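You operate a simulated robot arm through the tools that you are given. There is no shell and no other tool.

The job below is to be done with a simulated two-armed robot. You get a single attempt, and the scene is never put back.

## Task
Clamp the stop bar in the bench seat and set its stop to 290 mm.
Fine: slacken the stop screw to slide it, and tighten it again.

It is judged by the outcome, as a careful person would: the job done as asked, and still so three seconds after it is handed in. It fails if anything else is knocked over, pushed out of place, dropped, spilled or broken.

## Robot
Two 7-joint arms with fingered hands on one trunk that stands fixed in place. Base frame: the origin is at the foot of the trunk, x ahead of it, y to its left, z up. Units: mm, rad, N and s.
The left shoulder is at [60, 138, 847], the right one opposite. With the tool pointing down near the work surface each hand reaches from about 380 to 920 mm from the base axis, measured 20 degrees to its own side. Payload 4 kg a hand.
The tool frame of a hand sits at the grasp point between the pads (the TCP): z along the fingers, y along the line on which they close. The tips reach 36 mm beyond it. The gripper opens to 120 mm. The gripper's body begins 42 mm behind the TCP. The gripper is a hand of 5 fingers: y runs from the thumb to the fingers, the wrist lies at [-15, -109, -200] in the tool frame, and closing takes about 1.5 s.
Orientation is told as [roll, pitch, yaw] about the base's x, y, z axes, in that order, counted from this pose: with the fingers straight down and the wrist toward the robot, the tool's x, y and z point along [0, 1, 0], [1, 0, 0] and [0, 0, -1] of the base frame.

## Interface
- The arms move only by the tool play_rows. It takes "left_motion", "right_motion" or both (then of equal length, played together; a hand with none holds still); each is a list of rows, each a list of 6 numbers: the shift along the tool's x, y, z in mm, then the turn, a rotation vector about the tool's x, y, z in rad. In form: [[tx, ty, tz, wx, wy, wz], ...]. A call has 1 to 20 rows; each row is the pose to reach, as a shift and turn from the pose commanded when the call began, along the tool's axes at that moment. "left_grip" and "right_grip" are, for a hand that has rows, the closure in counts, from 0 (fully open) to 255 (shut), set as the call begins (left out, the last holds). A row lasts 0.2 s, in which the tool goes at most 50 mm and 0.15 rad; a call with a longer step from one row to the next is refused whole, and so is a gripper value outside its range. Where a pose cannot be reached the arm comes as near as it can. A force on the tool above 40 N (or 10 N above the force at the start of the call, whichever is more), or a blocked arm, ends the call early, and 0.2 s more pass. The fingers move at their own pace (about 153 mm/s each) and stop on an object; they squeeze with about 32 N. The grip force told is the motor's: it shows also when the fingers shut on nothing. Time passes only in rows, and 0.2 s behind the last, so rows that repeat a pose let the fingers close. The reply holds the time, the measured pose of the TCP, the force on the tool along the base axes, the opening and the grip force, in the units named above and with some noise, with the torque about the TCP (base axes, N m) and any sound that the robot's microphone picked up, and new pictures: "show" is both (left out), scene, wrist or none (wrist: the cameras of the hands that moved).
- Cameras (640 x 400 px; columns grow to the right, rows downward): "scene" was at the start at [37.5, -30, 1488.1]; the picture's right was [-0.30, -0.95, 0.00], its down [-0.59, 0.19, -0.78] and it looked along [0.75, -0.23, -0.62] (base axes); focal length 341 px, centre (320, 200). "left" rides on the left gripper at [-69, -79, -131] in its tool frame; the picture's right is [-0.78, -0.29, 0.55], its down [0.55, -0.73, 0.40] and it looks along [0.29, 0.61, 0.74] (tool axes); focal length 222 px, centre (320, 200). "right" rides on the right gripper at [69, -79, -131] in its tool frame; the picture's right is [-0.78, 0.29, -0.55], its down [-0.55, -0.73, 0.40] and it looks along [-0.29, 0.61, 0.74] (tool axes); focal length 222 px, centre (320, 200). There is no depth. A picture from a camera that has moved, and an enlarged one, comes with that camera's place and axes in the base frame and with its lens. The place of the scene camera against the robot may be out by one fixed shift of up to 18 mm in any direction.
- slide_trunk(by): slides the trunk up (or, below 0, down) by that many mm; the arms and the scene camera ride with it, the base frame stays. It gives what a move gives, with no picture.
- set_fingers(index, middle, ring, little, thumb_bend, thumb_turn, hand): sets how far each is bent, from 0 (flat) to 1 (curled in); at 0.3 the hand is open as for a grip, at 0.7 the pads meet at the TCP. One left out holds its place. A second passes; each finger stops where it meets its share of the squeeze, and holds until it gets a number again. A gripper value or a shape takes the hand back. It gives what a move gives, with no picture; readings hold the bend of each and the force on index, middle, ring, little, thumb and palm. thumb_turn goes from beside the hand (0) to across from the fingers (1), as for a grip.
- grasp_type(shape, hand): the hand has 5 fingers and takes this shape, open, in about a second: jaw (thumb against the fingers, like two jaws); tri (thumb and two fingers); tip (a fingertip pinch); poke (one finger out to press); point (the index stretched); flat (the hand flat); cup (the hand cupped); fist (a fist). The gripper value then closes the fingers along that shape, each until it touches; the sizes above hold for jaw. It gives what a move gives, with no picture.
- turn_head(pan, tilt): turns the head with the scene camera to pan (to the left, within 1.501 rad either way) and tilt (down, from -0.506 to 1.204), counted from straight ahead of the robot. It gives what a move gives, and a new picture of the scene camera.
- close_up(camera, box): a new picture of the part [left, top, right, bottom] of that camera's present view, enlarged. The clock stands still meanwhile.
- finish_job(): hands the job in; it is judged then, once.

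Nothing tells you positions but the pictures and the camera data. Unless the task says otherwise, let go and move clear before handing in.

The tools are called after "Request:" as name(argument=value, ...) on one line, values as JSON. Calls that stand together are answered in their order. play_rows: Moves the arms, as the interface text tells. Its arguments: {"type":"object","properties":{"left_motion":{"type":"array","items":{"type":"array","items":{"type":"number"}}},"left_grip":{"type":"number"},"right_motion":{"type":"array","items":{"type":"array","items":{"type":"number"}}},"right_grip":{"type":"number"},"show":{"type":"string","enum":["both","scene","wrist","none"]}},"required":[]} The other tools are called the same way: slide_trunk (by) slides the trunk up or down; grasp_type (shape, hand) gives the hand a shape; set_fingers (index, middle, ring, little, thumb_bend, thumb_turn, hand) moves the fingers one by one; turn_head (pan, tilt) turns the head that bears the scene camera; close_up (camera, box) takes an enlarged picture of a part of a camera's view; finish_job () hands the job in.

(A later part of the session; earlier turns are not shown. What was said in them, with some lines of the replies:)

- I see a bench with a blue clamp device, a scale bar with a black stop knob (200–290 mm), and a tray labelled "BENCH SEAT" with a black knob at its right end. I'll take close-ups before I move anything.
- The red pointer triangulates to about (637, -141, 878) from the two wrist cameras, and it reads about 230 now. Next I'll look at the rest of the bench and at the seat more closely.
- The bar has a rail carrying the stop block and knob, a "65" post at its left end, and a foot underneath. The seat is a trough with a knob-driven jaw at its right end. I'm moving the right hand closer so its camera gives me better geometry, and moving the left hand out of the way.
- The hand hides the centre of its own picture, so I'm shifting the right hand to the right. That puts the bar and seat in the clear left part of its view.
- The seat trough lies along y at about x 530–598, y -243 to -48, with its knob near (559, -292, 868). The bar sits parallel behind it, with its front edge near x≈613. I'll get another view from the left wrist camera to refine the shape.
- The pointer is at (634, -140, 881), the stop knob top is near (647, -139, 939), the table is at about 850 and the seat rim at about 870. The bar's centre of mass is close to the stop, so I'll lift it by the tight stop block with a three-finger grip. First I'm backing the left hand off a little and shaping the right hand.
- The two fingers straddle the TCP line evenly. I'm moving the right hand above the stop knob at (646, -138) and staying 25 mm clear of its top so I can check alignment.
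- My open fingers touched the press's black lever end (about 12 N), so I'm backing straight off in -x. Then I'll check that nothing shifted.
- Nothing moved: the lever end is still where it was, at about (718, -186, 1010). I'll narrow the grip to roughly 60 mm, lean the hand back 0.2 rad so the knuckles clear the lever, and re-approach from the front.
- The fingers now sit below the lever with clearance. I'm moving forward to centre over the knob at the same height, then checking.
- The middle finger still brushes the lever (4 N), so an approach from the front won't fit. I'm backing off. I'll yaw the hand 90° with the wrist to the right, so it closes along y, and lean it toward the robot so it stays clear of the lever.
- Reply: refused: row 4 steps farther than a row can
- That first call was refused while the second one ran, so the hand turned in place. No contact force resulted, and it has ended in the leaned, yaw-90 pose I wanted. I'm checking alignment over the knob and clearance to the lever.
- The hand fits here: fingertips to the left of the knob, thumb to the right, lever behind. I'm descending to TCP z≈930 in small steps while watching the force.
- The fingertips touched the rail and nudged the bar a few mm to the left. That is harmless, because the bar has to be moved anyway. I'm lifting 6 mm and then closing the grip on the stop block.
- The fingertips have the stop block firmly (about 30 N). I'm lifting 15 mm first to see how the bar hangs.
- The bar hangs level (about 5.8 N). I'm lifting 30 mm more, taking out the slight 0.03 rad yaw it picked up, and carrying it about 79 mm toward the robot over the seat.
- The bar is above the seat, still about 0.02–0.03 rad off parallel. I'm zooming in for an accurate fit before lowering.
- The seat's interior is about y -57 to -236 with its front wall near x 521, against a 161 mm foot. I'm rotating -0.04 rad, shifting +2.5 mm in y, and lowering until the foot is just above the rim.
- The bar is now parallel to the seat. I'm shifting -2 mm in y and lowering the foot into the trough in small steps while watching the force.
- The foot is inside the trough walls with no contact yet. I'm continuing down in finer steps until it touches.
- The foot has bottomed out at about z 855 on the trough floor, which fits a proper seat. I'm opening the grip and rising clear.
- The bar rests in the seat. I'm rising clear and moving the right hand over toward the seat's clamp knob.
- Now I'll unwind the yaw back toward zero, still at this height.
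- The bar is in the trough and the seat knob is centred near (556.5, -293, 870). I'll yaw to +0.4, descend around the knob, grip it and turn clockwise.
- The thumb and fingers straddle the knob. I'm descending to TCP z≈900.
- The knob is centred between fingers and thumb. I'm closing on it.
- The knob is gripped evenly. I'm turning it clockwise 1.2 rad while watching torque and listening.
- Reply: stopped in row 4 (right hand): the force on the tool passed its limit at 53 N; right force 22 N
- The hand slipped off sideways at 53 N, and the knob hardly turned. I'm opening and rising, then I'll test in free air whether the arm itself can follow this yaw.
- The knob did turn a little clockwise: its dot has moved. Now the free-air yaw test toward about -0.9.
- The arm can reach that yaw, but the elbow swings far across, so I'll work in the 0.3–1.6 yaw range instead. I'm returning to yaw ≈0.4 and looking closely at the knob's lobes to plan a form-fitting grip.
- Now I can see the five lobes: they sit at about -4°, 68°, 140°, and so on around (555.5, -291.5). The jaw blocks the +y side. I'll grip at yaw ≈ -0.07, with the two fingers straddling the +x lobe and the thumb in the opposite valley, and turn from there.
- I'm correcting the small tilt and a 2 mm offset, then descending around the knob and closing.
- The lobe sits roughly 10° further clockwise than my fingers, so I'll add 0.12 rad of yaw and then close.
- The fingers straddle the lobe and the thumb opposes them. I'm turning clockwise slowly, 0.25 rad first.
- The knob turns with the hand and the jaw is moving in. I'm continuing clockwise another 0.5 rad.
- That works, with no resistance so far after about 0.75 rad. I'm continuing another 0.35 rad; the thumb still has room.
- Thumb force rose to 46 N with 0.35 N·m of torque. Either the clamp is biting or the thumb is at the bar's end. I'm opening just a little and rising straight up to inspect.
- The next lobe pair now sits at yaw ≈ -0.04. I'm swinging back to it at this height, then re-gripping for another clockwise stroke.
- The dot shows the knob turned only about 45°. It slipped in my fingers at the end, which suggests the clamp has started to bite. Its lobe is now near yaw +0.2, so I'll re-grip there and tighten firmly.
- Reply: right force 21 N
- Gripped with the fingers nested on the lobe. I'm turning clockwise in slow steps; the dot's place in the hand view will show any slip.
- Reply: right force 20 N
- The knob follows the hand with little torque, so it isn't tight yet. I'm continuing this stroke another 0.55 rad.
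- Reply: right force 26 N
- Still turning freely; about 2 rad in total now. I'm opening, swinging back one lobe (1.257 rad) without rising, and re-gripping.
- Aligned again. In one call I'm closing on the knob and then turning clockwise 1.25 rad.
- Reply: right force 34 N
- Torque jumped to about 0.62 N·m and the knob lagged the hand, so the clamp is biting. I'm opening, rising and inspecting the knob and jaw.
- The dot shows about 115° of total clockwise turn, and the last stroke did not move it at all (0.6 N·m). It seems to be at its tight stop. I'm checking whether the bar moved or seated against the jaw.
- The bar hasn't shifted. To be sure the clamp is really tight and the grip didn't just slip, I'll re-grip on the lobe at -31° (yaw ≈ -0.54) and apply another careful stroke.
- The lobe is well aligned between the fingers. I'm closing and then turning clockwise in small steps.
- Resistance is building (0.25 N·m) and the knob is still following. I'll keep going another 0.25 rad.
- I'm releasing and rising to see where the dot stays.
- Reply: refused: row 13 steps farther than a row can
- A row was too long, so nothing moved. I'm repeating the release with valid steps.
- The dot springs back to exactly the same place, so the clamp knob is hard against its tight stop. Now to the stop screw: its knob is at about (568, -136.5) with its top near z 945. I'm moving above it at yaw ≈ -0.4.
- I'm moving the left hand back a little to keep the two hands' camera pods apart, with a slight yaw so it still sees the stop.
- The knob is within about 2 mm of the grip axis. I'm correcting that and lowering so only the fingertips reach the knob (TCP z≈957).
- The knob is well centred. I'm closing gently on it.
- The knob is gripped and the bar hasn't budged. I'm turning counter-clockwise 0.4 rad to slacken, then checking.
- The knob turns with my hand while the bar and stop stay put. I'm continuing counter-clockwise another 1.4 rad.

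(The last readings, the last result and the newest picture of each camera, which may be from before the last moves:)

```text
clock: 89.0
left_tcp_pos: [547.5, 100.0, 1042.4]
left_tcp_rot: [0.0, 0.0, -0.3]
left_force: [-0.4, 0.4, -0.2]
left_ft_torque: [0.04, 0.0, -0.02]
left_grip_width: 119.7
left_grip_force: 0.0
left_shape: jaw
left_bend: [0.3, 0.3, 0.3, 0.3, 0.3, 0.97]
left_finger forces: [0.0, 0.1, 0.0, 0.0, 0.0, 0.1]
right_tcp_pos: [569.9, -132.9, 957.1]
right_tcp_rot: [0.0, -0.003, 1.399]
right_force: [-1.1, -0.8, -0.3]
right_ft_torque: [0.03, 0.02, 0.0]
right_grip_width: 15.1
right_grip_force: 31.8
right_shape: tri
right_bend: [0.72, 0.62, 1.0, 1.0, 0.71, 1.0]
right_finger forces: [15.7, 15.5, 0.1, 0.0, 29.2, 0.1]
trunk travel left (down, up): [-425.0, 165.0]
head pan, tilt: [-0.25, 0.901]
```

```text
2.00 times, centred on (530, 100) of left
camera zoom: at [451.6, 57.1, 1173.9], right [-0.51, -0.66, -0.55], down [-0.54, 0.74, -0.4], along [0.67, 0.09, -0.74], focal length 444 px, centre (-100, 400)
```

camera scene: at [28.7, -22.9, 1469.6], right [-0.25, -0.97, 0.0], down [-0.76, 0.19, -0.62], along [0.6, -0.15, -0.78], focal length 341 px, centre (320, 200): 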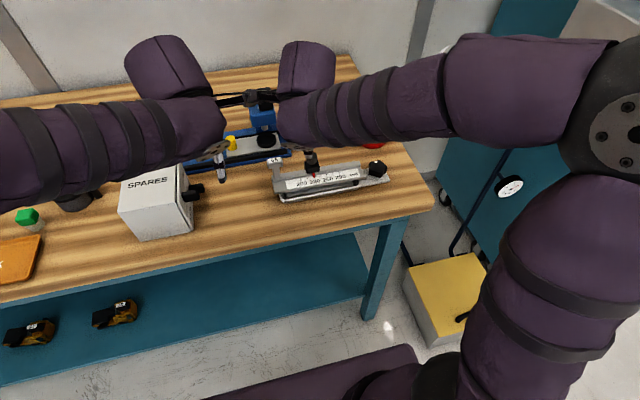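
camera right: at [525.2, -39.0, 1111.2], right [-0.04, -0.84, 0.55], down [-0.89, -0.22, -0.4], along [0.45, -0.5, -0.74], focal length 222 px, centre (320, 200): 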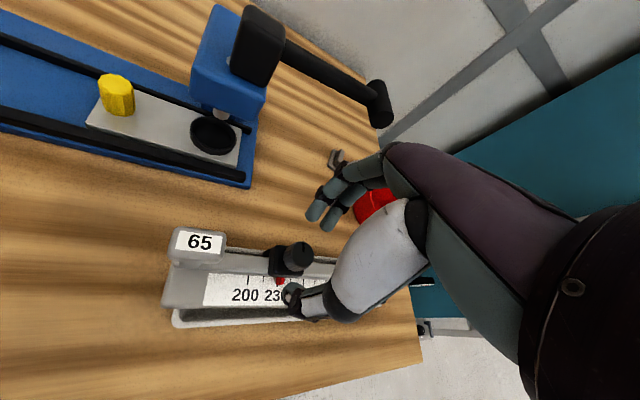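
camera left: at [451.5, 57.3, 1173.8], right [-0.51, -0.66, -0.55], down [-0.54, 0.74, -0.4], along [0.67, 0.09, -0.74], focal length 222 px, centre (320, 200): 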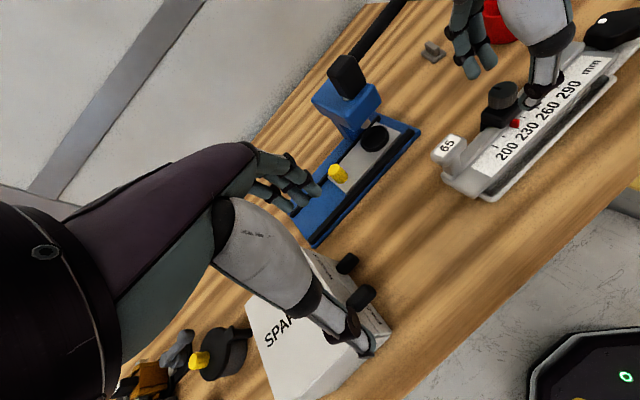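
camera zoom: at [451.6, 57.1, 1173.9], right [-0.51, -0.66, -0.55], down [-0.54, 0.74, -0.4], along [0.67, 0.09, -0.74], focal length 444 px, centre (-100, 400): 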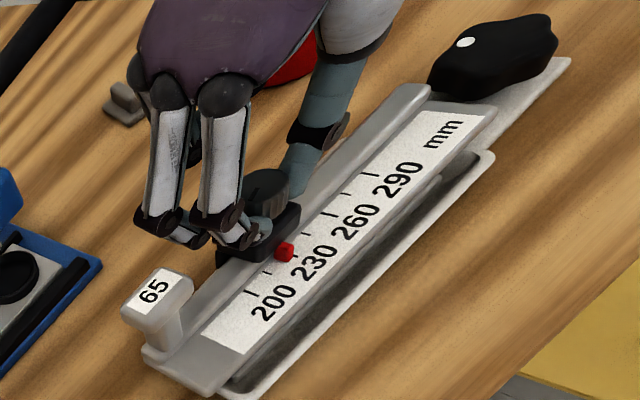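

The screw is slack now, since the stop has already crept about 2 mm. I'm sliding it along the rail toward 290, first 30 mm, still holding the knob.

Request:
play_rows(right_motion=[[-0.8, -5, 0, 0, 0, 0], [-1.6, -10, 0, 0, 0, 0], [-2.4, -15, 0, 0, 0, 0], [-3.2, -20, 0, 0, 0, 0], [-4, -25, 0, 0, 0, 0], [-4.7, -29.6, 0, 0, 0, 0], [-4.7, -29.6, 0, 0, 0, 0]], show="none")

Request:
close_up(camera="right", box=[200, 180, 400, 340])

Request:
close_up(camera="scene", box=[270, 150, 380, 210])

```text
clock: 90.6
left_tcp_pos: [547.3, 99.8, 1042.0]
left_tcp_rot: [0.0, 0.0, -0.299]
left_force: [-0.5, 0.4, -0.7]
left_ft_torque: [0.01, -0.02, -0.01]
left_grip_width: 119.5
left_grip_force: 0.0
left_shape: jaw
left_bend: [0.3, 0.3, 0.3, 0.3, 0.3, 0.97]
left_finger forces: [0.0, 0.0, 0.0, 0.0, 0.0, 0.1]
right_tcp_pos: [569.4, -161.4, 955.1]
right_tcp_rot: [0.001, -0.001, 1.396]
right_force: [-0.7, 0.2, 2.0]
right_ft_torque: [0.04, 0.01, 0.0]
right_grip_width: 15.1
right_grip_force: 31.7
right_shape: tri
right_bend: [0.72, 0.62, 1.0, 1.0, 0.71, 1.0]
right_finger forces: [15.7, 16.8, 0.0, 0.0, 29.5, 0.0]
trunk travel left (down, up): [-425.0, 165.0]
head pan, tilt: [-0.25, 0.901]
```

```text
2.50 times, centred on (300, 260) of right
camera zoom: at [486.8, -228.2, 1085.4], right [0.82, 0.15, 0.55], down [0.41, -0.82, -0.4], along [0.39, 0.55, -0.74], focal length 555 px, centre (370, 50)
```

zoom: 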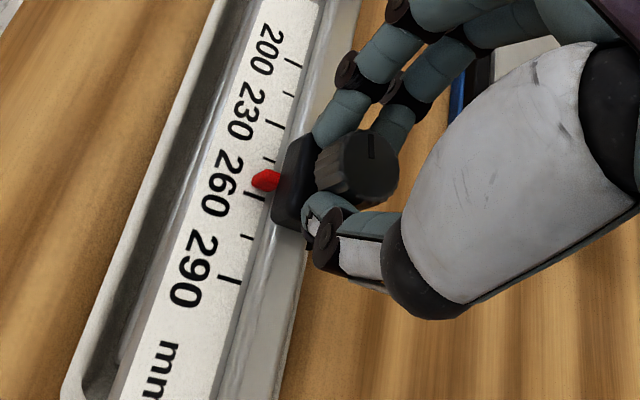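

```text
5.82 times, centred on (325, 180) of scene
camera zoom: at [28.5, -22.8, 1469.7], right [-0.25, -0.97, 0.0], down [-0.76, 0.19, -0.62], along [0.6, -0.15, -0.78], focal length 1985 px, centre (291, 316)
```

zoom: 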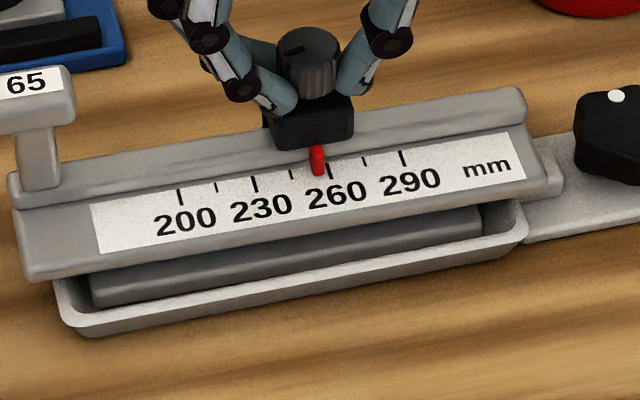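

The slide is smooth, the bar stays fixed, and the pointer reads about 255.5. I'm moving another 33.5 mm.

Request:
play_rows(right_motion=[[-0.8, -5, 0, 0, 0, 0], [-1.6, -10, 0, 0, 0, 0], [-2.4, -15, 0, 0, 0, 0], [-3.2, -20, 0, 0, 0, 0], [-4, -25, 0, 0, 0, 0], [-4.7, -29, 0, 0, 0, 0], [-5.3, -33, 0, 0, 0, 0], [-5.3, -33, 0, 0, 0, 0]], show="none")

Request:
close_up(camera="right", box=[220, 200, 320, 280])

Request:
close_up(camera="scene", box=[310, 150, 370, 190])

```text
clock: 92.4
left_tcp_pos: [548.9, 99.4, 1042.3]
left_tcp_rot: [0.0, 0.0, -0.299]
left_force: [-1.1, 0.5, -0.1]
left_ft_torque: [-0.05, 0.0, -0.03]
left_grip_width: 119.6
left_grip_force: 0.0
left_shape: jaw
left_bend: [0.3, 0.3, 0.3, 0.3, 0.3, 0.97]
left_finger forces: [0.0, 0.1, 0.0, 0.1, 0.1, 0.0]
right_tcp_pos: [567.3, -196.8, 956.7]
right_tcp_rot: [0.0, 0.0, 1.395]
right_force: [-1.3, -0.1, 0.7]
right_ft_torque: [0.02, 0.02, 0.03]
right_grip_width: 15.2
right_grip_force: 31.5
right_shape: tri
right_bend: [0.72, 0.62, 1.0, 1.0, 0.71, 1.0]
right_finger forces: [15.2, 16.7, 0.0, 0.0, 29.3, 0.1]
trunk travel left (down, up): [-425.0, 165.0]
head pan, tilt: [-0.25, 0.901]
```

```text
5.00 times, centred on (270, 240) of right
camera zoom: at [486.1, -262.4, 1085.7], right [0.82, 0.15, 0.55], down [0.41, -0.82, -0.4], along [0.39, 0.55, -0.74], focal length 1111 px, centre (570, 0)
```

zoom: 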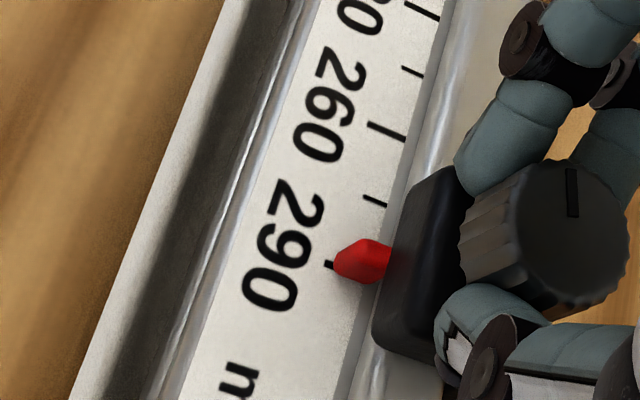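

```text
10.00 times, centred on (340, 170) of scene
camera zoom: at [28.7, -22.9, 1469.6], right [-0.25, -0.97, 0.0], down [-0.76, 0.19, -0.62], along [0.6, -0.15, -0.78], focal length 3411 px, centre (120, 500)
```

zoom: 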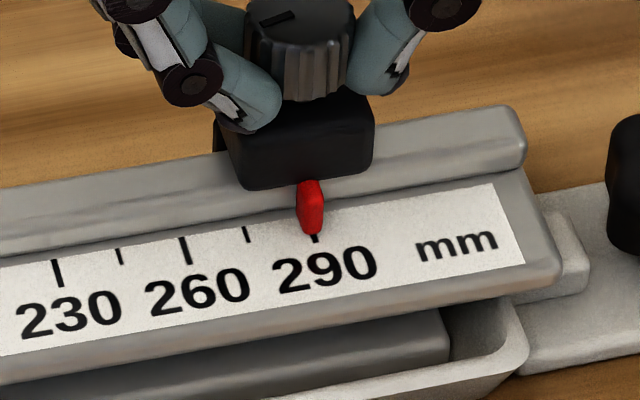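

The pointer reads about 289.4 after allowing for parallax from both views. I'll nudge 0.6 mm, then tighten clockwise, shifting slightly to cancel the eccentric grip that moved the stop during slackening. First 0.5 rad, then a check.

Request:
play_rows(right_motion=[[-0.1, -0.6, 0, 0, 0, 0], [-0.1, -0.6, 0, 0, 0, 0], [0.0, -0.4, 0, 0, 0, 0.1], [0.12, -0.2, 0, 0, 0, 0.2], [0.24, 0.0, 0, 0, 0, 0.3], [0.36, 0.2, 0, 0, 0, 0.4], [0.47, 0.37, 0, 0, 0, 0.5], [0.47, 0.37, 0, 0, 0, 0.5]], show="none")

Request:
close_up(camera="right", box=[220, 200, 320, 280])

Request:
close_up(camera="scene", box=[310, 150, 370, 190])

```text
clock: 94.2
left_tcp_pos: [546.9, 100.2, 1042.1]
left_tcp_rot: [0.0, 0.0, -0.301]
left_force: [-0.4, 0.8, -0.1]
left_ft_torque: [0.0, -0.01, -0.02]
left_grip_width: 119.8
left_grip_force: 0.0
left_shape: jaw
left_bend: [0.3, 0.3, 0.3, 0.3, 0.3, 0.97]
left_finger forces: [0.1, 0.0, 0.0, 0.0, 0.0, 0.0]
right_tcp_pos: [568.7, -195.8, 955.4]
right_tcp_rot: [-0.001, -0.002, 0.896]
right_force: [-1.9, -0.6, -0.3]
right_ft_torque: [0.03, 0.04, -0.03]
right_grip_width: 15.1
right_grip_force: 31.6
right_shape: tri
right_bend: [0.72, 0.62, 1.0, 1.0, 0.71, 1.0]
right_finger forces: [15.1, 16.4, 0.0, 0.0, 29.9, 0.0]
trunk travel left (down, up): [-425.0, 165.0]
head pan, tilt: [-0.25, 0.901]
```

```text
5.00 times, centred on (270, 240) of right
camera zoom: at [463.8, -214.1, 1085.6], right [0.79, -0.26, 0.55], down [-0.03, -0.92, -0.4], along [0.61, 0.3, -0.74], focal length 1111 px, centre (570, 0)
```

zoom: 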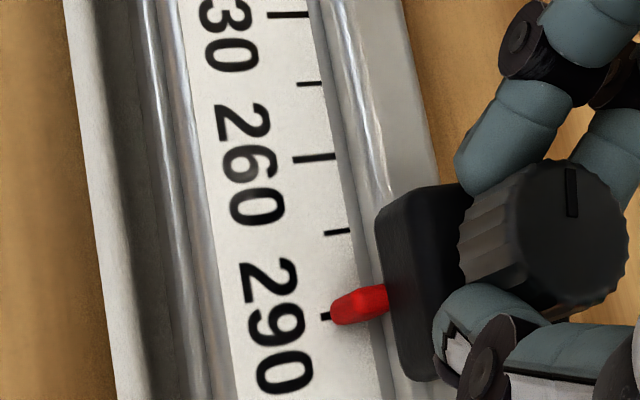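

```text
10.00 times, centred on (340, 170) of scene
camera zoom: at [28.6, -22.9, 1469.6], right [-0.25, -0.97, 0.0], down [-0.76, 0.19, -0.62], along [0.6, -0.15, -0.78], focal length 3411 px, centre (120, 500)
```

zoom: 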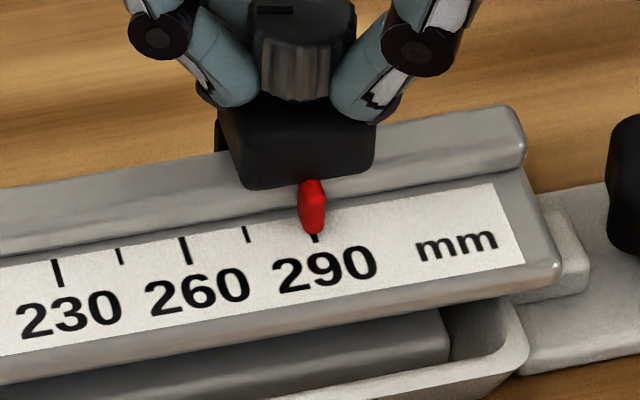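

From this nearly square view the pointer sits on the 290 tick within about 0.3 mm. I'm continuing to tighten with the same compensation.

Request:
play_rows(right_motion=[[0.11, 0.19, 0, 0, 0, 0.1], [0.23, 0.38, 0, 0, 0, 0.2], [0.34, 0.57, 0, 0, 0, 0.3], [0.46, 0.76, 0, 0, 0, 0.4], [0.57, 0.95, 0, 0, 0, 0.5], [0.57, 0.95, 0, 0, 0, 0.5]], show="none")

Request:
close_up(camera="right", box=[220, 200, 320, 280])

Request:
close_up(camera="scene", box=[310, 150, 370, 190])

```text
clock: 95.6
left_tcp_pos: [547.0, 99.1, 1041.6]
left_tcp_rot: [0.0, 0.0, -0.302]
left_force: [0.8, -0.1, -0.4]
left_ft_torque: [0.0, 0.01, 0.0]
left_grip_width: 119.8
left_grip_force: 0.1
left_shape: jaw
left_bend: [0.3, 0.3, 0.3, 0.3, 0.3, 0.97]
left_finger forces: [0.0, 0.0, 0.0, 0.0, 0.1, 0.0]
right_tcp_pos: [567.9, -194.6, 955.7]
right_tcp_rot: [0.001, -0.002, 0.397]
right_force: [-3.6, -0.3, 0.8]
right_ft_torque: [-0.01, 0.07, 0.0]
right_grip_width: 15.2
right_grip_force: 32.1
right_shape: tri
right_bend: [0.72, 0.62, 1.0, 1.0, 0.71, 1.0]
right_finger forces: [14.5, 16.3, 0.1, 0.1, 30.4, 0.0]
trunk travel left (down, up): [-425.0, 165.0]
head pan, tilt: [-0.25, 0.901]
```

```text
5.00 times, centred on (270, 240) of right
camera zoom: at [467.8, -160.5, 1085.6], right [0.57, -0.61, 0.55], down [-0.47, -0.79, -0.4], along [0.68, -0.03, -0.74], focal length 1111 px, centre (570, 0)
```

zoom: 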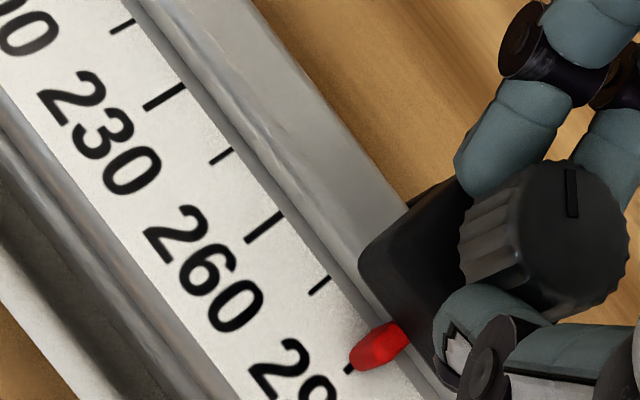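

```text
10.00 times, centred on (340, 170) of scene
camera zoom: at [28.4, -22.8, 1469.7], right [-0.25, -0.97, 0.0], down [-0.76, 0.19, -0.62], along [0.6, -0.15, -0.78], focal length 3411 px, centre (120, 500)
```

zoom: 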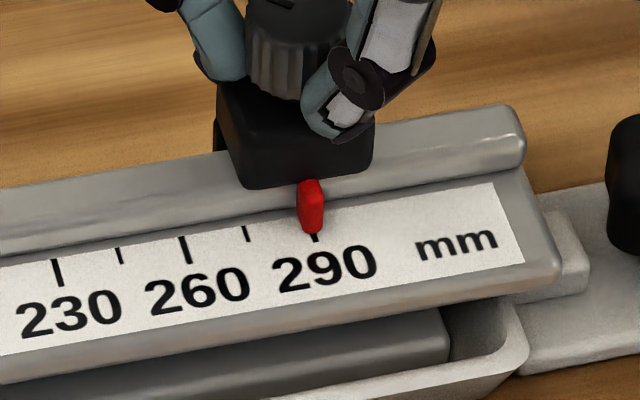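

I'm zooming in further to judge the fine error before it locks.

Request:
close_up(camera="scene", box=[325, 160, 350, 178])

Request:
close_up(camera="left", box=[510, 20, 620, 110])

Request:
close_up(camera="right", box=[240, 225, 320, 290])

```text
16.00 times, centred on (338, 169) of scene
camera zoom: at [28.4, -22.8, 1469.7], right [-0.25, -0.97, 0.0], down [-0.76, 0.19, -0.62], along [0.6, -0.15, -0.78], focal length 5458 px, centre (40, 696)
```

zoom: 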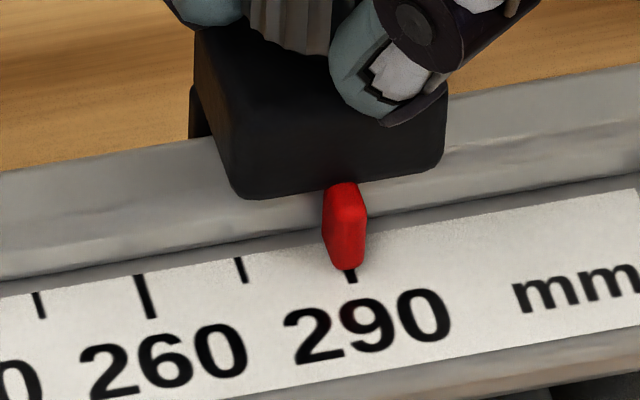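

```text
4.44 times, centred on (565, 65) of left
camera zoom: at [451.3, 57.2, 1174.0], right [-0.51, -0.66, -0.55], down [-0.54, 0.74, -0.4], along [0.67, 0.09, -0.74], focal length 987 px, centre (-769, 800)
```

zoom: 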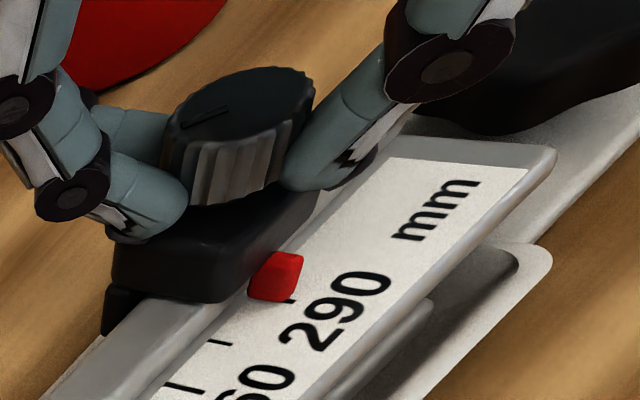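

```text
6.15 times, centred on (280, 258) of right
camera zoom: at [467.8, -160.5, 1085.6], right [0.57, -0.61, 0.55], down [-0.47, -0.79, -0.4], along [0.68, -0.03, -0.74], focal length 1367 px, centre (566, -154)
```

zoom: 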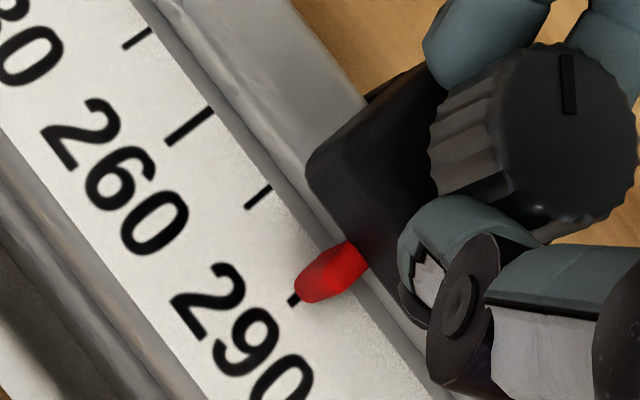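

It reads about 289.5. While the stop is still loose I'll shift it 0.45 mm toward higher readings and check.

Request:
play_rows(right_motion=[[-0.42, -0.17, 0, 0, 0, 0], [-0.42, -0.17, 0, 0, 0, 0], [-0.42, -0.17, 0, 0, 0, 0]], show="none")

Request:
close_up(camera="scene", box=[325, 160, 350, 178])

Request:
close_up(camera="right", box=[240, 225, 320, 290])

```text
clock: 96.4
left_tcp_pos: [545.4, 99.9, 1040.7]
left_tcp_rot: [-0.001, 0.0, -0.299]
left_force: [-1.0, -0.1, -0.9]
left_ft_torque: [0.01, 0.0, 0.02]
left_grip_width: 119.9
left_grip_force: 0.2
left_shape: jaw
left_bend: [0.3, 0.3, 0.3, 0.3, 0.3, 0.97]
left_finger forces: [0.0, 0.1, 0.0, 0.1, 0.0, 0.0]
right_tcp_pos: [567.2, -194.9, 956.8]
right_tcp_rot: [0.0, 0.0, 0.397]
right_force: [-1.6, 1.8, 0.6]
right_ft_torque: [-0.01, 0.03, -0.01]
right_grip_width: 15.2
right_grip_force: 31.6
right_shape: tri
right_bend: [0.72, 0.62, 1.0, 1.0, 0.71, 1.0]
right_finger forces: [15.1, 16.9, 0.1, 0.0, 29.6, 0.0]
trunk travel left (down, up): [-425.0, 165.0]
head pan, tilt: [-0.25, 0.901]
```

```text
16.00 times, centred on (338, 169) of scene
camera zoom: at [28.6, -22.8, 1469.6], right [-0.25, -0.97, 0.0], down [-0.76, 0.19, -0.62], along [0.6, -0.15, -0.78], focal length 5458 px, centre (40, 696)
```

zoom: 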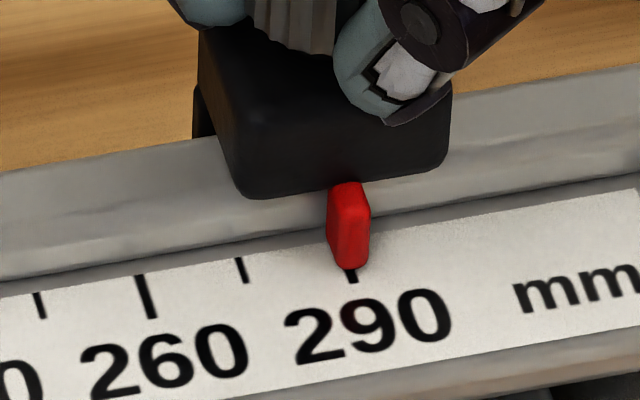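

```text
6.15 times, centred on (280, 258) of right
camera zoom: at [467.7, -161.1, 1085.6], right [0.57, -0.61, 0.55], down [-0.46, -0.79, -0.4], along [0.68, -0.03, -0.74], focal length 1367 px, centre (566, -154)
```

zoom: 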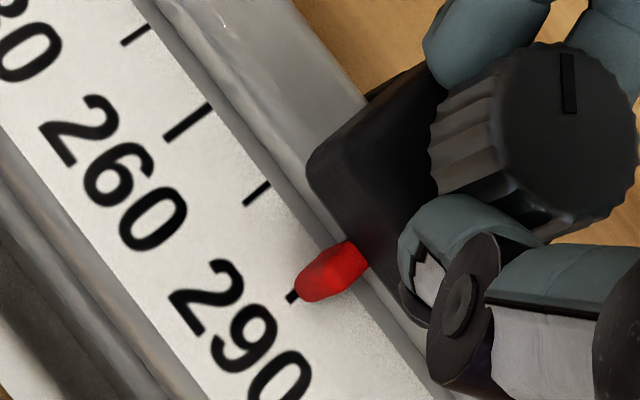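

That puts it at about 289.9–290. Now turning clockwise a further 0.4 rad, with compensation.

Request:
play_rows(right_motion=[[0.12, 0.19, 0, 0, 0, 0.1], [0.25, 0.38, 0, 0, 0, 0.2], [0.38, 0.56, 0, 0, 0, 0.3], [0.5, 0.75, 0, 0, 0, 0.4], [0.5, 0.75, 0, 0, 0, 0.4]], show="none")

Request:
close_up(camera="scene", box=[325, 160, 350, 178])

Request:
close_up(camera="right", box=[240, 225, 320, 290])

```text
clock: 97.6
left_tcp_pos: [547.0, 100.0, 1042.8]
left_tcp_rot: [0.001, 0.0, -0.299]
left_force: [0.4, -0.6, 1.0]
left_ft_torque: [-0.01, -0.01, -0.03]
left_grip_width: 119.8
left_grip_force: 0.0
left_shape: jaw
left_bend: [0.3, 0.3, 0.3, 0.3, 0.3, 0.97]
left_finger forces: [0.0, 0.1, 0.0, 0.0, 0.0, 0.0]
right_tcp_pos: [569.6, -194.3, 956.4]
right_tcp_rot: [0.001, -0.002, -0.003]
right_force: [-1.0, 0.2, 3.3]
right_ft_torque: [-0.02, 0.06, -0.01]
right_grip_width: 15.2
right_grip_force: 31.8
right_shape: tri
right_bend: [0.72, 0.62, 1.0, 1.0, 0.71, 1.0]
right_finger forces: [14.4, 17.6, 0.0, 0.0, 30.2, 0.0]
trunk travel left (down, up): [-425.0, 165.0]
head pan, tilt: [-0.25, 0.901]
```

```text
16.00 times, centred on (338, 169) of scene
camera zoom: at [28.3, -22.8, 1469.7], right [-0.25, -0.97, 0.0], down [-0.76, 0.19, -0.62], along [0.6, -0.15, -0.78], focal length 5458 px, centre (40, 696)
```

zoom: 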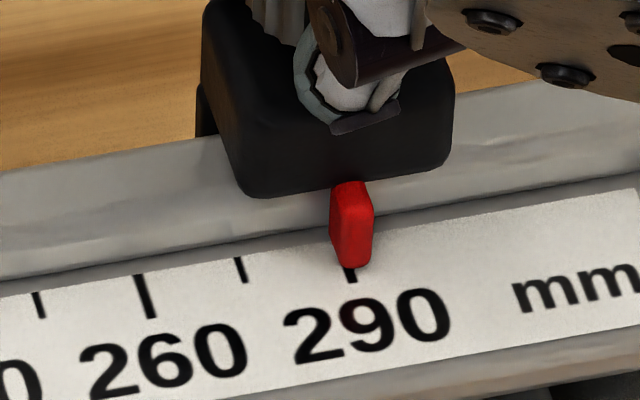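

```text
6.15 times, centred on (280, 258) of right
camera zoom: at [489.1, -124.1, 1085.4], right [0.29, -0.79, 0.55], down [-0.74, -0.55, -0.4], along [0.61, -0.29, -0.74], focal length 1367 px, centre (566, -154)
```

zoom: 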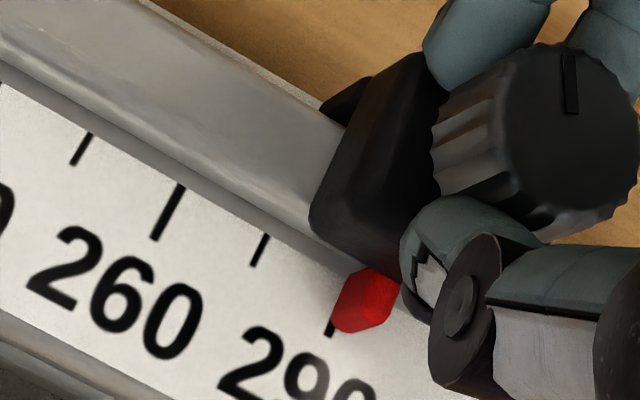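

The reading crept to about 290.5, so I'm pulling back 0.5 mm and then turning another 0.3 rad with slightly more compensation.

Request:
play_rows(right_motion=[[0.5, 0, 0, 0, 0, 0], [0.5, 0, 0, 0, 0, 0], [0.7, 0.18, 0, 0, 0, 0.1], [0.9, 0.36, 0, 0, 0, 0.2], [1.1, 0.54, 0, 0, 0, 0.3], [1.1, 0.54, 0, 0, 0, 0.3]], show="none")

Request:
close_up(camera="scene", box=[325, 160, 350, 178])

Request:
close_up(camera="right", box=[240, 225, 320, 290])

```text
clock: 99.0
left_tcp_pos: [547.0, 100.0, 1042.1]
left_tcp_rot: [-0.001, -0.001, -0.3]
left_force: [-0.1, -1.1, -0.4]
left_ft_torque: [0.01, 0.02, 0.06]
left_grip_width: 119.8
left_grip_force: 0.0
left_shape: jaw
left_bend: [0.3, 0.3, 0.3, 0.3, 0.3, 0.97]
left_finger forces: [0.1, 0.0, 0.1, 0.0, 0.1, 0.0]
right_tcp_pos: [569.8, -192.6, 956.9]
right_tcp_rot: [-0.001, 0.001, -0.304]
right_force: [0.5, 1.8, 1.1]
right_ft_torque: [0.0, 0.01, -0.02]
right_grip_width: 15.1
right_grip_force: 31.7
right_shape: tri
right_bend: [0.72, 0.62, 1.0, 1.0, 0.71, 1.0]
right_finger forces: [14.9, 17.6, 0.0, 0.1, 29.6, 0.1]
trunk travel left (down, up): [-425.0, 165.0]
head pan, tilt: [-0.25, 0.901]
```

```text
16.00 times, centred on (338, 169) of scene
camera zoom: at [28.6, -22.7, 1469.6], right [-0.25, -0.97, 0.0], down [-0.76, 0.19, -0.62], along [0.6, -0.15, -0.78], focal length 5458 px, centre (40, 696)
```

zoom: 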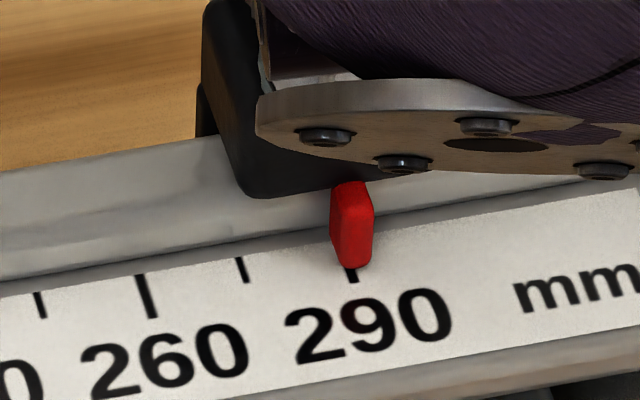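

```text
6.15 times, centred on (280, 258) of right
camera zoom: at [514.0, -103.2, 1085.6], right [0.04, -0.84, 0.55], down [-0.87, -0.3, -0.4], along [0.5, -0.46, -0.74], focal length 1367 px, centre (566, -154)
```

zoom: 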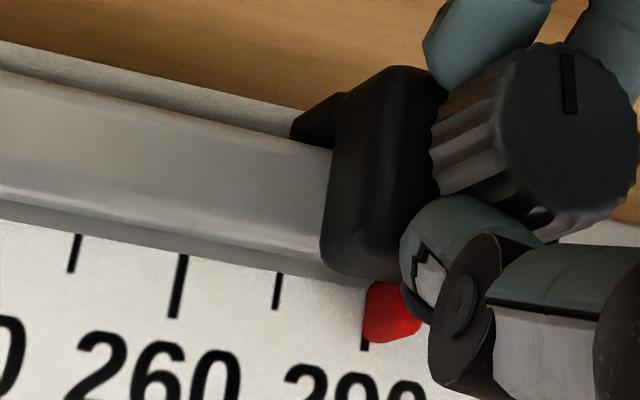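

It's close to 290 (about +0.25). I'm turning on past the original tight angle and watching for torque build-up.

Request:
play_rows(right_motion=[[0.24, 0.1, 0, 0, 0, 0.1], [0.48, 0.2, 0, 0, 0, 0.2], [0.72, 0.3, 0, 0, 0, 0.3], [0.72, 0.3, 0, 0, 0, 0.3]], show="none")

Request:
close_up(camera="scene", box=[325, 160, 350, 178])

Request:
close_up(camera="right", box=[240, 225, 320, 290])

```text
clock: 100.0
left_tcp_pos: [547.8, 98.6, 1041.8]
left_tcp_rot: [0.0, 0.0, -0.301]
left_force: [0.1, 0.5, 0.1]
left_ft_torque: [-0.01, 0.0, -0.01]
left_grip_width: 119.4
left_grip_force: 0.1
left_shape: jaw
left_bend: [0.3, 0.3, 0.3, 0.3, 0.3, 0.97]
left_finger forces: [0.0, 0.0, 0.0, 0.0, 0.1, 0.0]
right_tcp_pos: [570.5, -192.3, 956.9]
right_tcp_rot: [0.001, 0.001, -0.605]
right_force: [0.4, 1.7, 0.6]
right_ft_torque: [0.06, -0.05, 0.1]
right_grip_width: 14.7
right_grip_force: 31.8
right_shape: tri
right_bend: [0.72, 0.61, 1.0, 1.0, 0.71, 1.0]
right_finger forces: [14.5, 18.3, 0.0, 0.1, 29.7, 0.0]
trunk travel left (down, up): [-425.0, 165.0]
head pan, tilt: [-0.25, 0.901]
```

```text
16.00 times, centred on (338, 169) of scene
camera zoom: at [28.8, -22.6, 1469.6], right [-0.25, -0.97, 0.0], down [-0.76, 0.19, -0.62], along [0.6, -0.15, -0.78], focal length 5458 px, centre (40, 696)
```

zoom: 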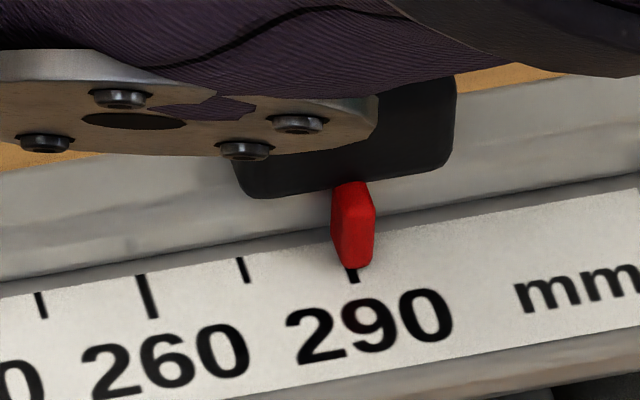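

```text
6.15 times, centred on (280, 258) of right
camera zoom: at [544.0, -89.6, 1085.6], right [-0.21, -0.81, 0.55], down [-0.92, -0.03, -0.4], along [0.34, -0.58, -0.74], focal length 1367 px, centre (566, -154)
```

zoom: 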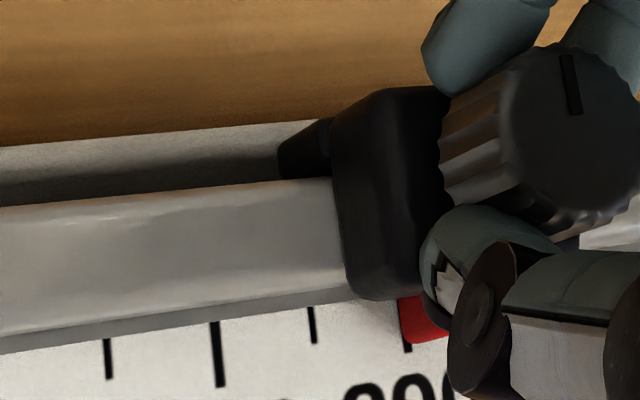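

Torque is rising (0.1 N·m) and the knob begins to lag, so it is biting. I'm turning a bit further to make it firm.

Request:
play_rows(right_motion=[[0.1, 0.05, 0, 0, 0, 0.1], [0.2, 0.1, 0, 0, 0, 0.2], [0.3, 0.15, 0, 0, 0, 0.3], [0.3, 0.15, 0, 0, 0, 0.3]], show="none")

Request:
close_up(camera="scene", box=[325, 160, 350, 178])

Request:
close_up(camera="right", box=[240, 225, 320, 290])

```text
clock: 101.0
left_tcp_pos: [547.6, 99.7, 1041.0]
left_tcp_rot: [-0.002, -0.001, -0.299]
left_force: [0.2, 0.5, -0.9]
left_ft_torque: [-0.03, 0.0, 0.02]
left_grip_width: 119.6
left_grip_force: 0.0
left_shape: jaw
left_bend: [0.3, 0.3, 0.3, 0.3, 0.3, 0.97]
left_finger forces: [0.0, 0.1, 0.1, 0.0, 0.1, 0.0]
right_tcp_pos: [571.6, -190.3, 956.7]
right_tcp_rot: [0.0, 0.001, -0.902]
right_force: [9.0, 7.6, -0.8]
right_ft_torque: [0.14, -0.34, 0.27]
right_grip_width: 14.5
right_grip_force: 32.2
right_shape: tri
right_bend: [0.72, 0.6, 1.0, 1.0, 0.71, 1.0]
right_finger forces: [17.7, 18.8, 0.0, 0.0, 28.9, 0.0]
trunk travel left (down, up): [-425.0, 165.0]
head pan, tilt: [-0.25, 0.901]
```

```text
16.00 times, centred on (338, 169) of scene
camera zoom: at [29.9, -21.9, 1469.6], right [-0.25, -0.97, 0.0], down [-0.76, 0.19, -0.62], along [0.6, -0.15, -0.78], focal length 5458 px, centre (40, 696)
```

zoom: 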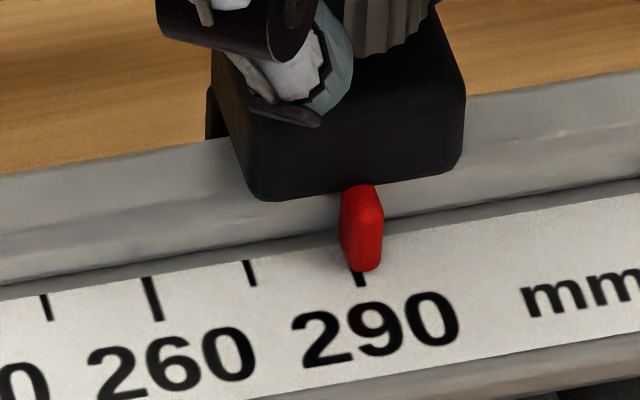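

```text
6.15 times, centred on (280, 258) of right
camera zoom: at [576.6, -85.6, 1085.5], right [-0.44, -0.72, 0.55], down [-0.89, 0.24, -0.4], along [0.16, -0.66, -0.74], focal length 1367 px, centre (566, -154)
```

zoom: 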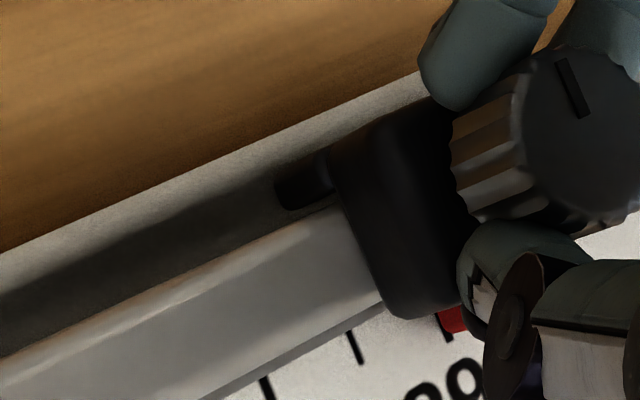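

The knob is now past its original tight angle and resisting at 0.27 N·m, with the pointer still on 290. I'm releasing and rising clear.

Request:
play_rows(right_motion=[[0, 0, 0, 0, 0, -0.05], [0, 0, 0, 0, 0, -0.1], [0, 0, 0, 0, 0, -0.1], [0, 0, 0, 0, 0, -0.1], [0, 0, 0, 0, 0, -0.1], [0, 0, -20, 0, 0, -0.1], [0, 0, -50, 0, 0, -0.1], [0, 0, -70, 0, 0, -0.1]], right_grip=130, show="scene")

Request:
close_up(camera="scene", box=[325, 160, 350, 178])

Request:
close_up(camera="right", box=[180, 180, 380, 340])

```text
clock: 102.8
left_tcp_pos: [546.8, 100.3, 1040.9]
left_tcp_rot: [0.0, 0.0, -0.301]
left_force: [0.6, 0.2, 0.2]
left_ft_torque: [-0.03, -0.04, 0.01]
left_grip_width: 119.8
left_grip_force: 0.0
left_shape: jaw
left_bend: [0.3, 0.3, 0.3, 0.3, 0.3, 0.97]
left_finger forces: [0.0, 0.0, 0.1, 0.0, 0.0, 0.0]
right_tcp_pos: [569.9, -192.7, 1026.9]
right_tcp_rot: [0.0, 0.001, -0.803]
right_force: [-0.3, -0.4, 0.0]
right_ft_torque: [0.02, -0.01, 0.01]
right_grip_width: 58.8
right_grip_force: 0.1
right_shape: tri
right_bend: [0.42, 0.46, 0.99, 0.99, 0.57, 1.0]
right_finger forces: [0.1, 0.0, 0.0, 0.1, 0.0, 0.0]
trunk travel left (down, up): [-425.0, 165.0]
head pan, tilt: [-0.25, 0.901]
camera scene: at [28.7, -22.8, 1469.6], right [-0.25, -0.97, 0.0], down [-0.76, 0.19, -0.62], along [0.6, -0.15, -0.78], focal length 341 px, centre (320, 200)
```

scene: 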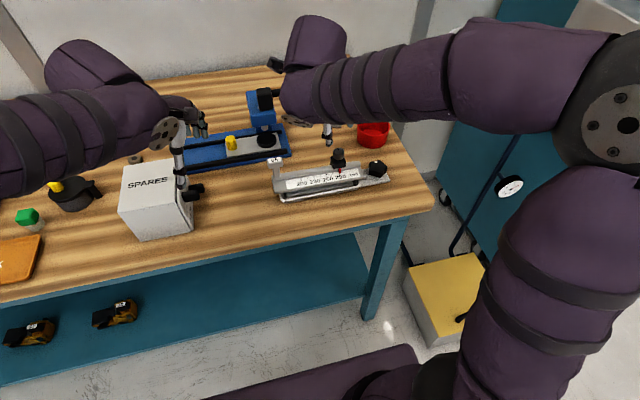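

```text
16.00 times, centred on (338, 169) of scene
camera zoom: at [28.7, -22.8, 1469.6], right [-0.25, -0.97, 0.0], down [-0.76, 0.19, -0.62], along [0.6, -0.15, -0.78], focal length 5458 px, centre (40, 696)
```

zoom: 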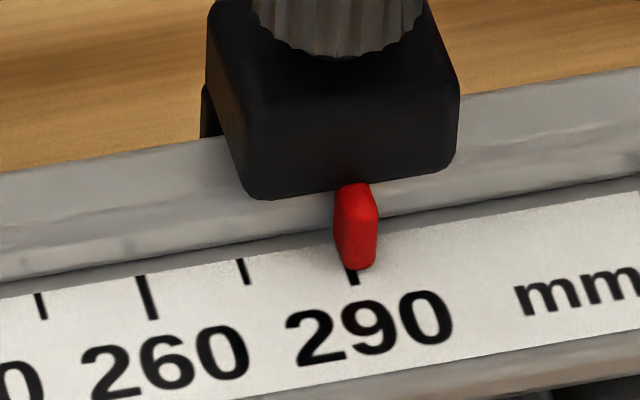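

```text
2.50 times, centred on (280, 260) of right
camera zoom: at [564.9, -87.2, 1155.7], right [-0.36, -0.75, 0.55], down [-0.91, 0.15, -0.4], along [0.22, -0.64, -0.74], focal length 555 px, centre (420, 50)
```

zoom: 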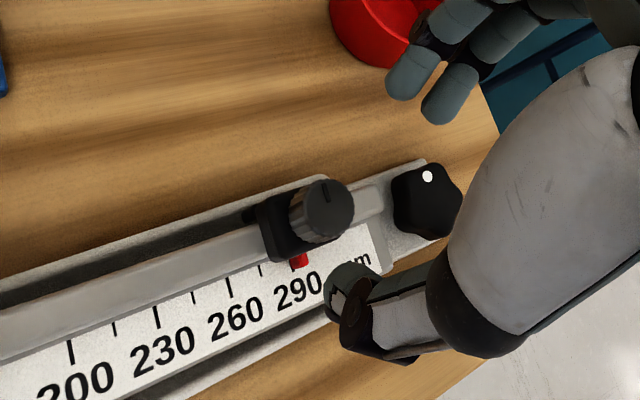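

Released; the pointer still looks near 290, perhaps slightly above. For a parallax-free reading I'll place the right camera at the pointer's own y and look square-on.

Request:
play_rows(right_motion=[[-3, 3, 3, 0, 0, -0.13], [-6, 6, 6, 0, 0, -0.27], [-9, 9, 9, 0, 0, -0.4], [-12, 12, 12, 0, 0, -0.54], [-15, 15, 15, 0, 0, -0.67], [-18, 18, 18, 0, 0, -0.8], [-21, 20, 21, 0, 0, -0.94], [-25, 23, 25, 0, 0, -1.07], [-27.8, 25.9, 25, 0, 0, -1.2], [-27.8, 25.9, 25, 0, 0, -1.2]], show="wrist")

Request:
close_up(camera="right", box=[180, 180, 300, 280])

```text
clock: 105.0
left_tcp_pos: [546.0, 99.3, 1041.1]
left_tcp_rot: [-0.001, 0.0, -0.301]
left_force: [-0.6, 0.2, -0.3]
left_ft_torque: [-0.02, 0.01, -0.02]
left_grip_width: 119.7
left_grip_force: 0.1
left_shape: jaw
left_bend: [0.3, 0.3, 0.3, 0.3, 0.3, 0.97]
left_finger forces: [0.1, 0.0, 0.0, 0.0, 0.0, 0.0]
right_tcp_pos: [568.9, -229.6, 1000.7]
right_tcp_rot: [0.002, -0.001, 0.398]
right_force: [0.3, -0.3, 0.4]
right_ft_torque: [0.01, 0.01, -0.01]
right_grip_width: 58.7
right_grip_force: 0.0
right_shape: tri
right_bend: [0.42, 0.46, 0.99, 0.99, 0.57, 1.0]
right_finger forces: [0.1, 0.1, 0.0, 0.0, 0.0, 0.0]
trunk travel left (down, up): [-425.0, 165.0]
head pan, tilt: [-0.25, 0.901]
camera right: at [467.8, -197.2, 1130.5], right [0.57, -0.61, 0.55], down [-0.46, -0.79, -0.4], along [0.68, -0.03, -0.74], focal length 222 px, centre (320, 200)
```

right: 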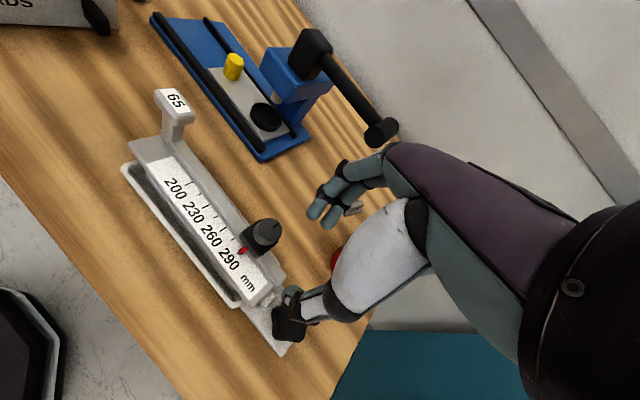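

```text
4.00 times, centred on (240, 230) of right
camera zoom: at [467.8, -197.2, 1130.5], right [0.57, -0.61, 0.55], down [-0.46, -0.79, -0.4], along [0.68, -0.03, -0.74], focal length 888 px, centre (640, 80)
```

zoom: 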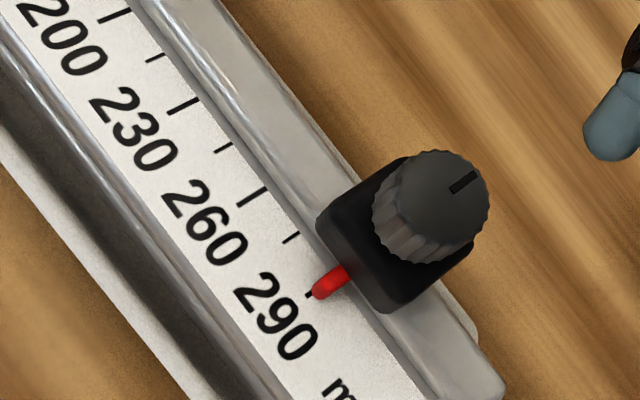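

Zooming in fully on the pointer in this square-on view.

Request:
close_up(camera="right", box=[215, 230, 265, 262])

Request:
close_up(camera="scene", box=[270, 150, 380, 210])

```text
12.50 times, centred on (240, 246) of right
camera zoom: at [467.8, -197.2, 1130.5], right [0.57, -0.61, 0.55], down [-0.46, -0.79, -0.4], along [0.68, -0.03, -0.74], focal length 2776 px, centre (1320, -375)
```

zoom: 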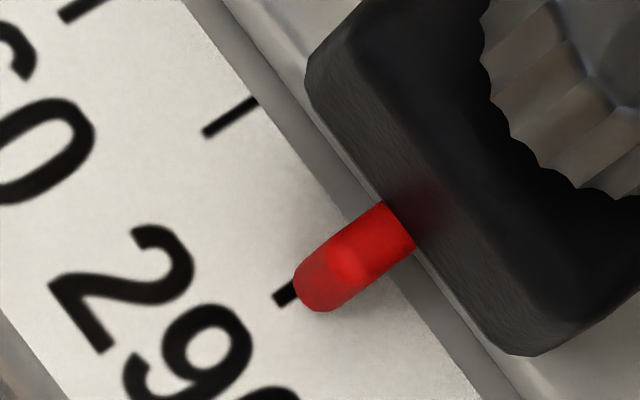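

```text
5.82 times, centred on (325, 180) of scene
camera zoom: at [28.7, -22.8, 1469.6], right [-0.25, -0.97, 0.0], down [-0.76, 0.19, -0.62], along [0.6, -0.15, -0.78], focal length 1985 px, centre (291, 316)
```

zoom: 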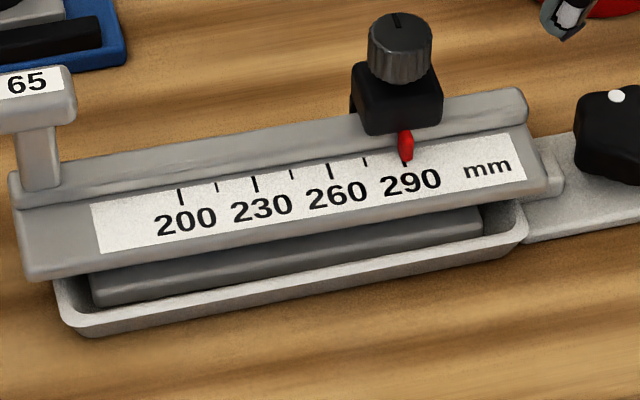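

Square-on, the pointer is on the 290 tick within about 0.4 mm. The stop knob sits about 10° past its original tight angle, the clamp knob's dot is unchanged, and the bar has not moved under load. I'm moving both hands clear.

Request:
play_rows(right_motion=[[0, 0, -40, 0, 0, 0], [0, 0, -80, 0, 0, 0], [-10, -20, -115, 0, 0, 0], [-20, -45, -150, 0, 0, 0], [-32, -80, -150, 0, 0, 0], [-45, -110, -150, 0, 0, 0], [-53, -131, -150, 0, 0, 0]], left_motion=[[0, 0, -40, 0, 0, 0], [0, 0, -80, 0, 0, 0], [15, -15, -100, 0, 0, 0], [30, -30, -100, 0, 0, 0], [50, -45, -100, 0, 0, 0], [65, -60, -100, 0, 0, 0], [80, -77, -100, 0, 0, 0]], show="scene")

Request:
close_up(camera="scene", box=[270, 140, 400, 210])

```text
clock: 106.6
left_tcp_pos: [498.2, 198.4, 1143.8]
left_tcp_rot: [0.0, 0.001, -0.301]
left_force: [0.1, -0.6, 0.6]
left_ft_torque: [-0.02, -0.03, -0.01]
left_grip_width: 119.7
left_grip_force: 0.0
left_shape: jaw
left_bend: [0.3, 0.3, 0.3, 0.3, 0.3, 0.97]
left_finger forces: [0.0, 0.0, 0.0, 0.0, 0.1, 0.0]
right_tcp_pos: [467.4, -330.0, 1151.4]
right_tcp_rot: [-0.001, -0.001, 0.397]
right_force: [0.7, 0.6, 0.1]
right_ft_torque: [0.0, -0.01, 0.01]
right_grip_width: 58.4
right_grip_force: 0.0
right_shape: tri
right_bend: [0.42, 0.46, 0.99, 0.99, 0.57, 1.0]
right_finger forces: [0.0, 0.1, 0.0, 0.0, 0.1, 0.0]
trunk travel left (down, up): [-425.0, 165.0]
head pan, tilt: [-0.25, 0.901]
camera scene: at [28.1, -22.7, 1469.7], right [-0.25, -0.97, 0.0], down [-0.76, 0.19, -0.62], along [0.6, -0.15, -0.78], focal length 341 px, centre (320, 200)
```

scene: 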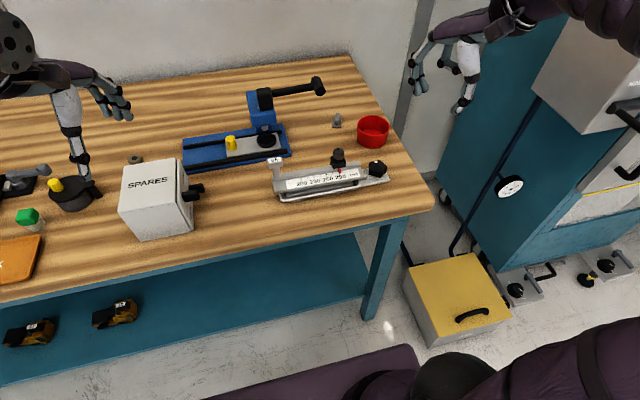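

```text
4.92 times, centred on (335, 175) of scene
camera zoom: at [28.1, -22.7, 1469.7], right [-0.25, -0.97, 0.0], down [-0.76, 0.19, -0.62], along [0.6, -0.15, -0.78], focal length 1679 px, centre (246, 323)
```

zoom: 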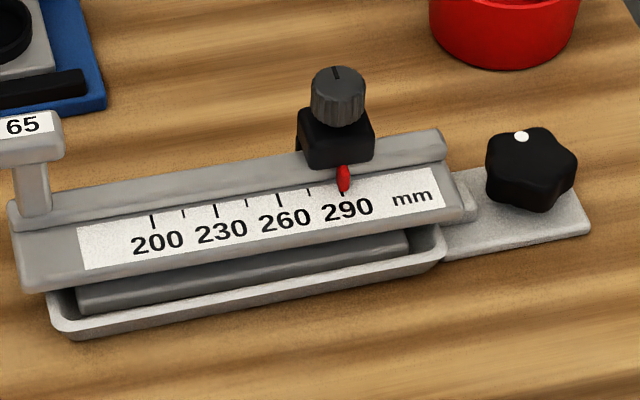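

The bar sits in the seat with the clamp knob tight, and the stop is locked at 290 mm. Both hands are clear and everything else on the bench is where it was, so I'm handing the job in.

Request:
finish_job()

```text
The job is handed in.
```

The stop bar is clamped in the bench seat and its stop is set to 290 mm with the screw tightened again. I handed the job in; no result has come back.

- **Clamp:** the seat knob is turned clockwise against its end stop. The bar did not shift while I slackened, slid and tightened the stop screw. I never saw the seat's jaw move noticeably, so I'm relying on the knob stopping hard and the bar staying put under load.
- **Stop:** viewed square-on, the pointer sits about 0.4 mm above the 290 tick. The screw is about 10° tighter than I found it.
- **Contacts along the way:** my fingers touched the blue press's lever twice early on (about 12 N, then 4 N). The lever and press look unmoved in the pictures. The first grip on the clamp knob slipped off at 53 N without visible damage.

Both hands are clear of the bench, and nothing else looks out of place.
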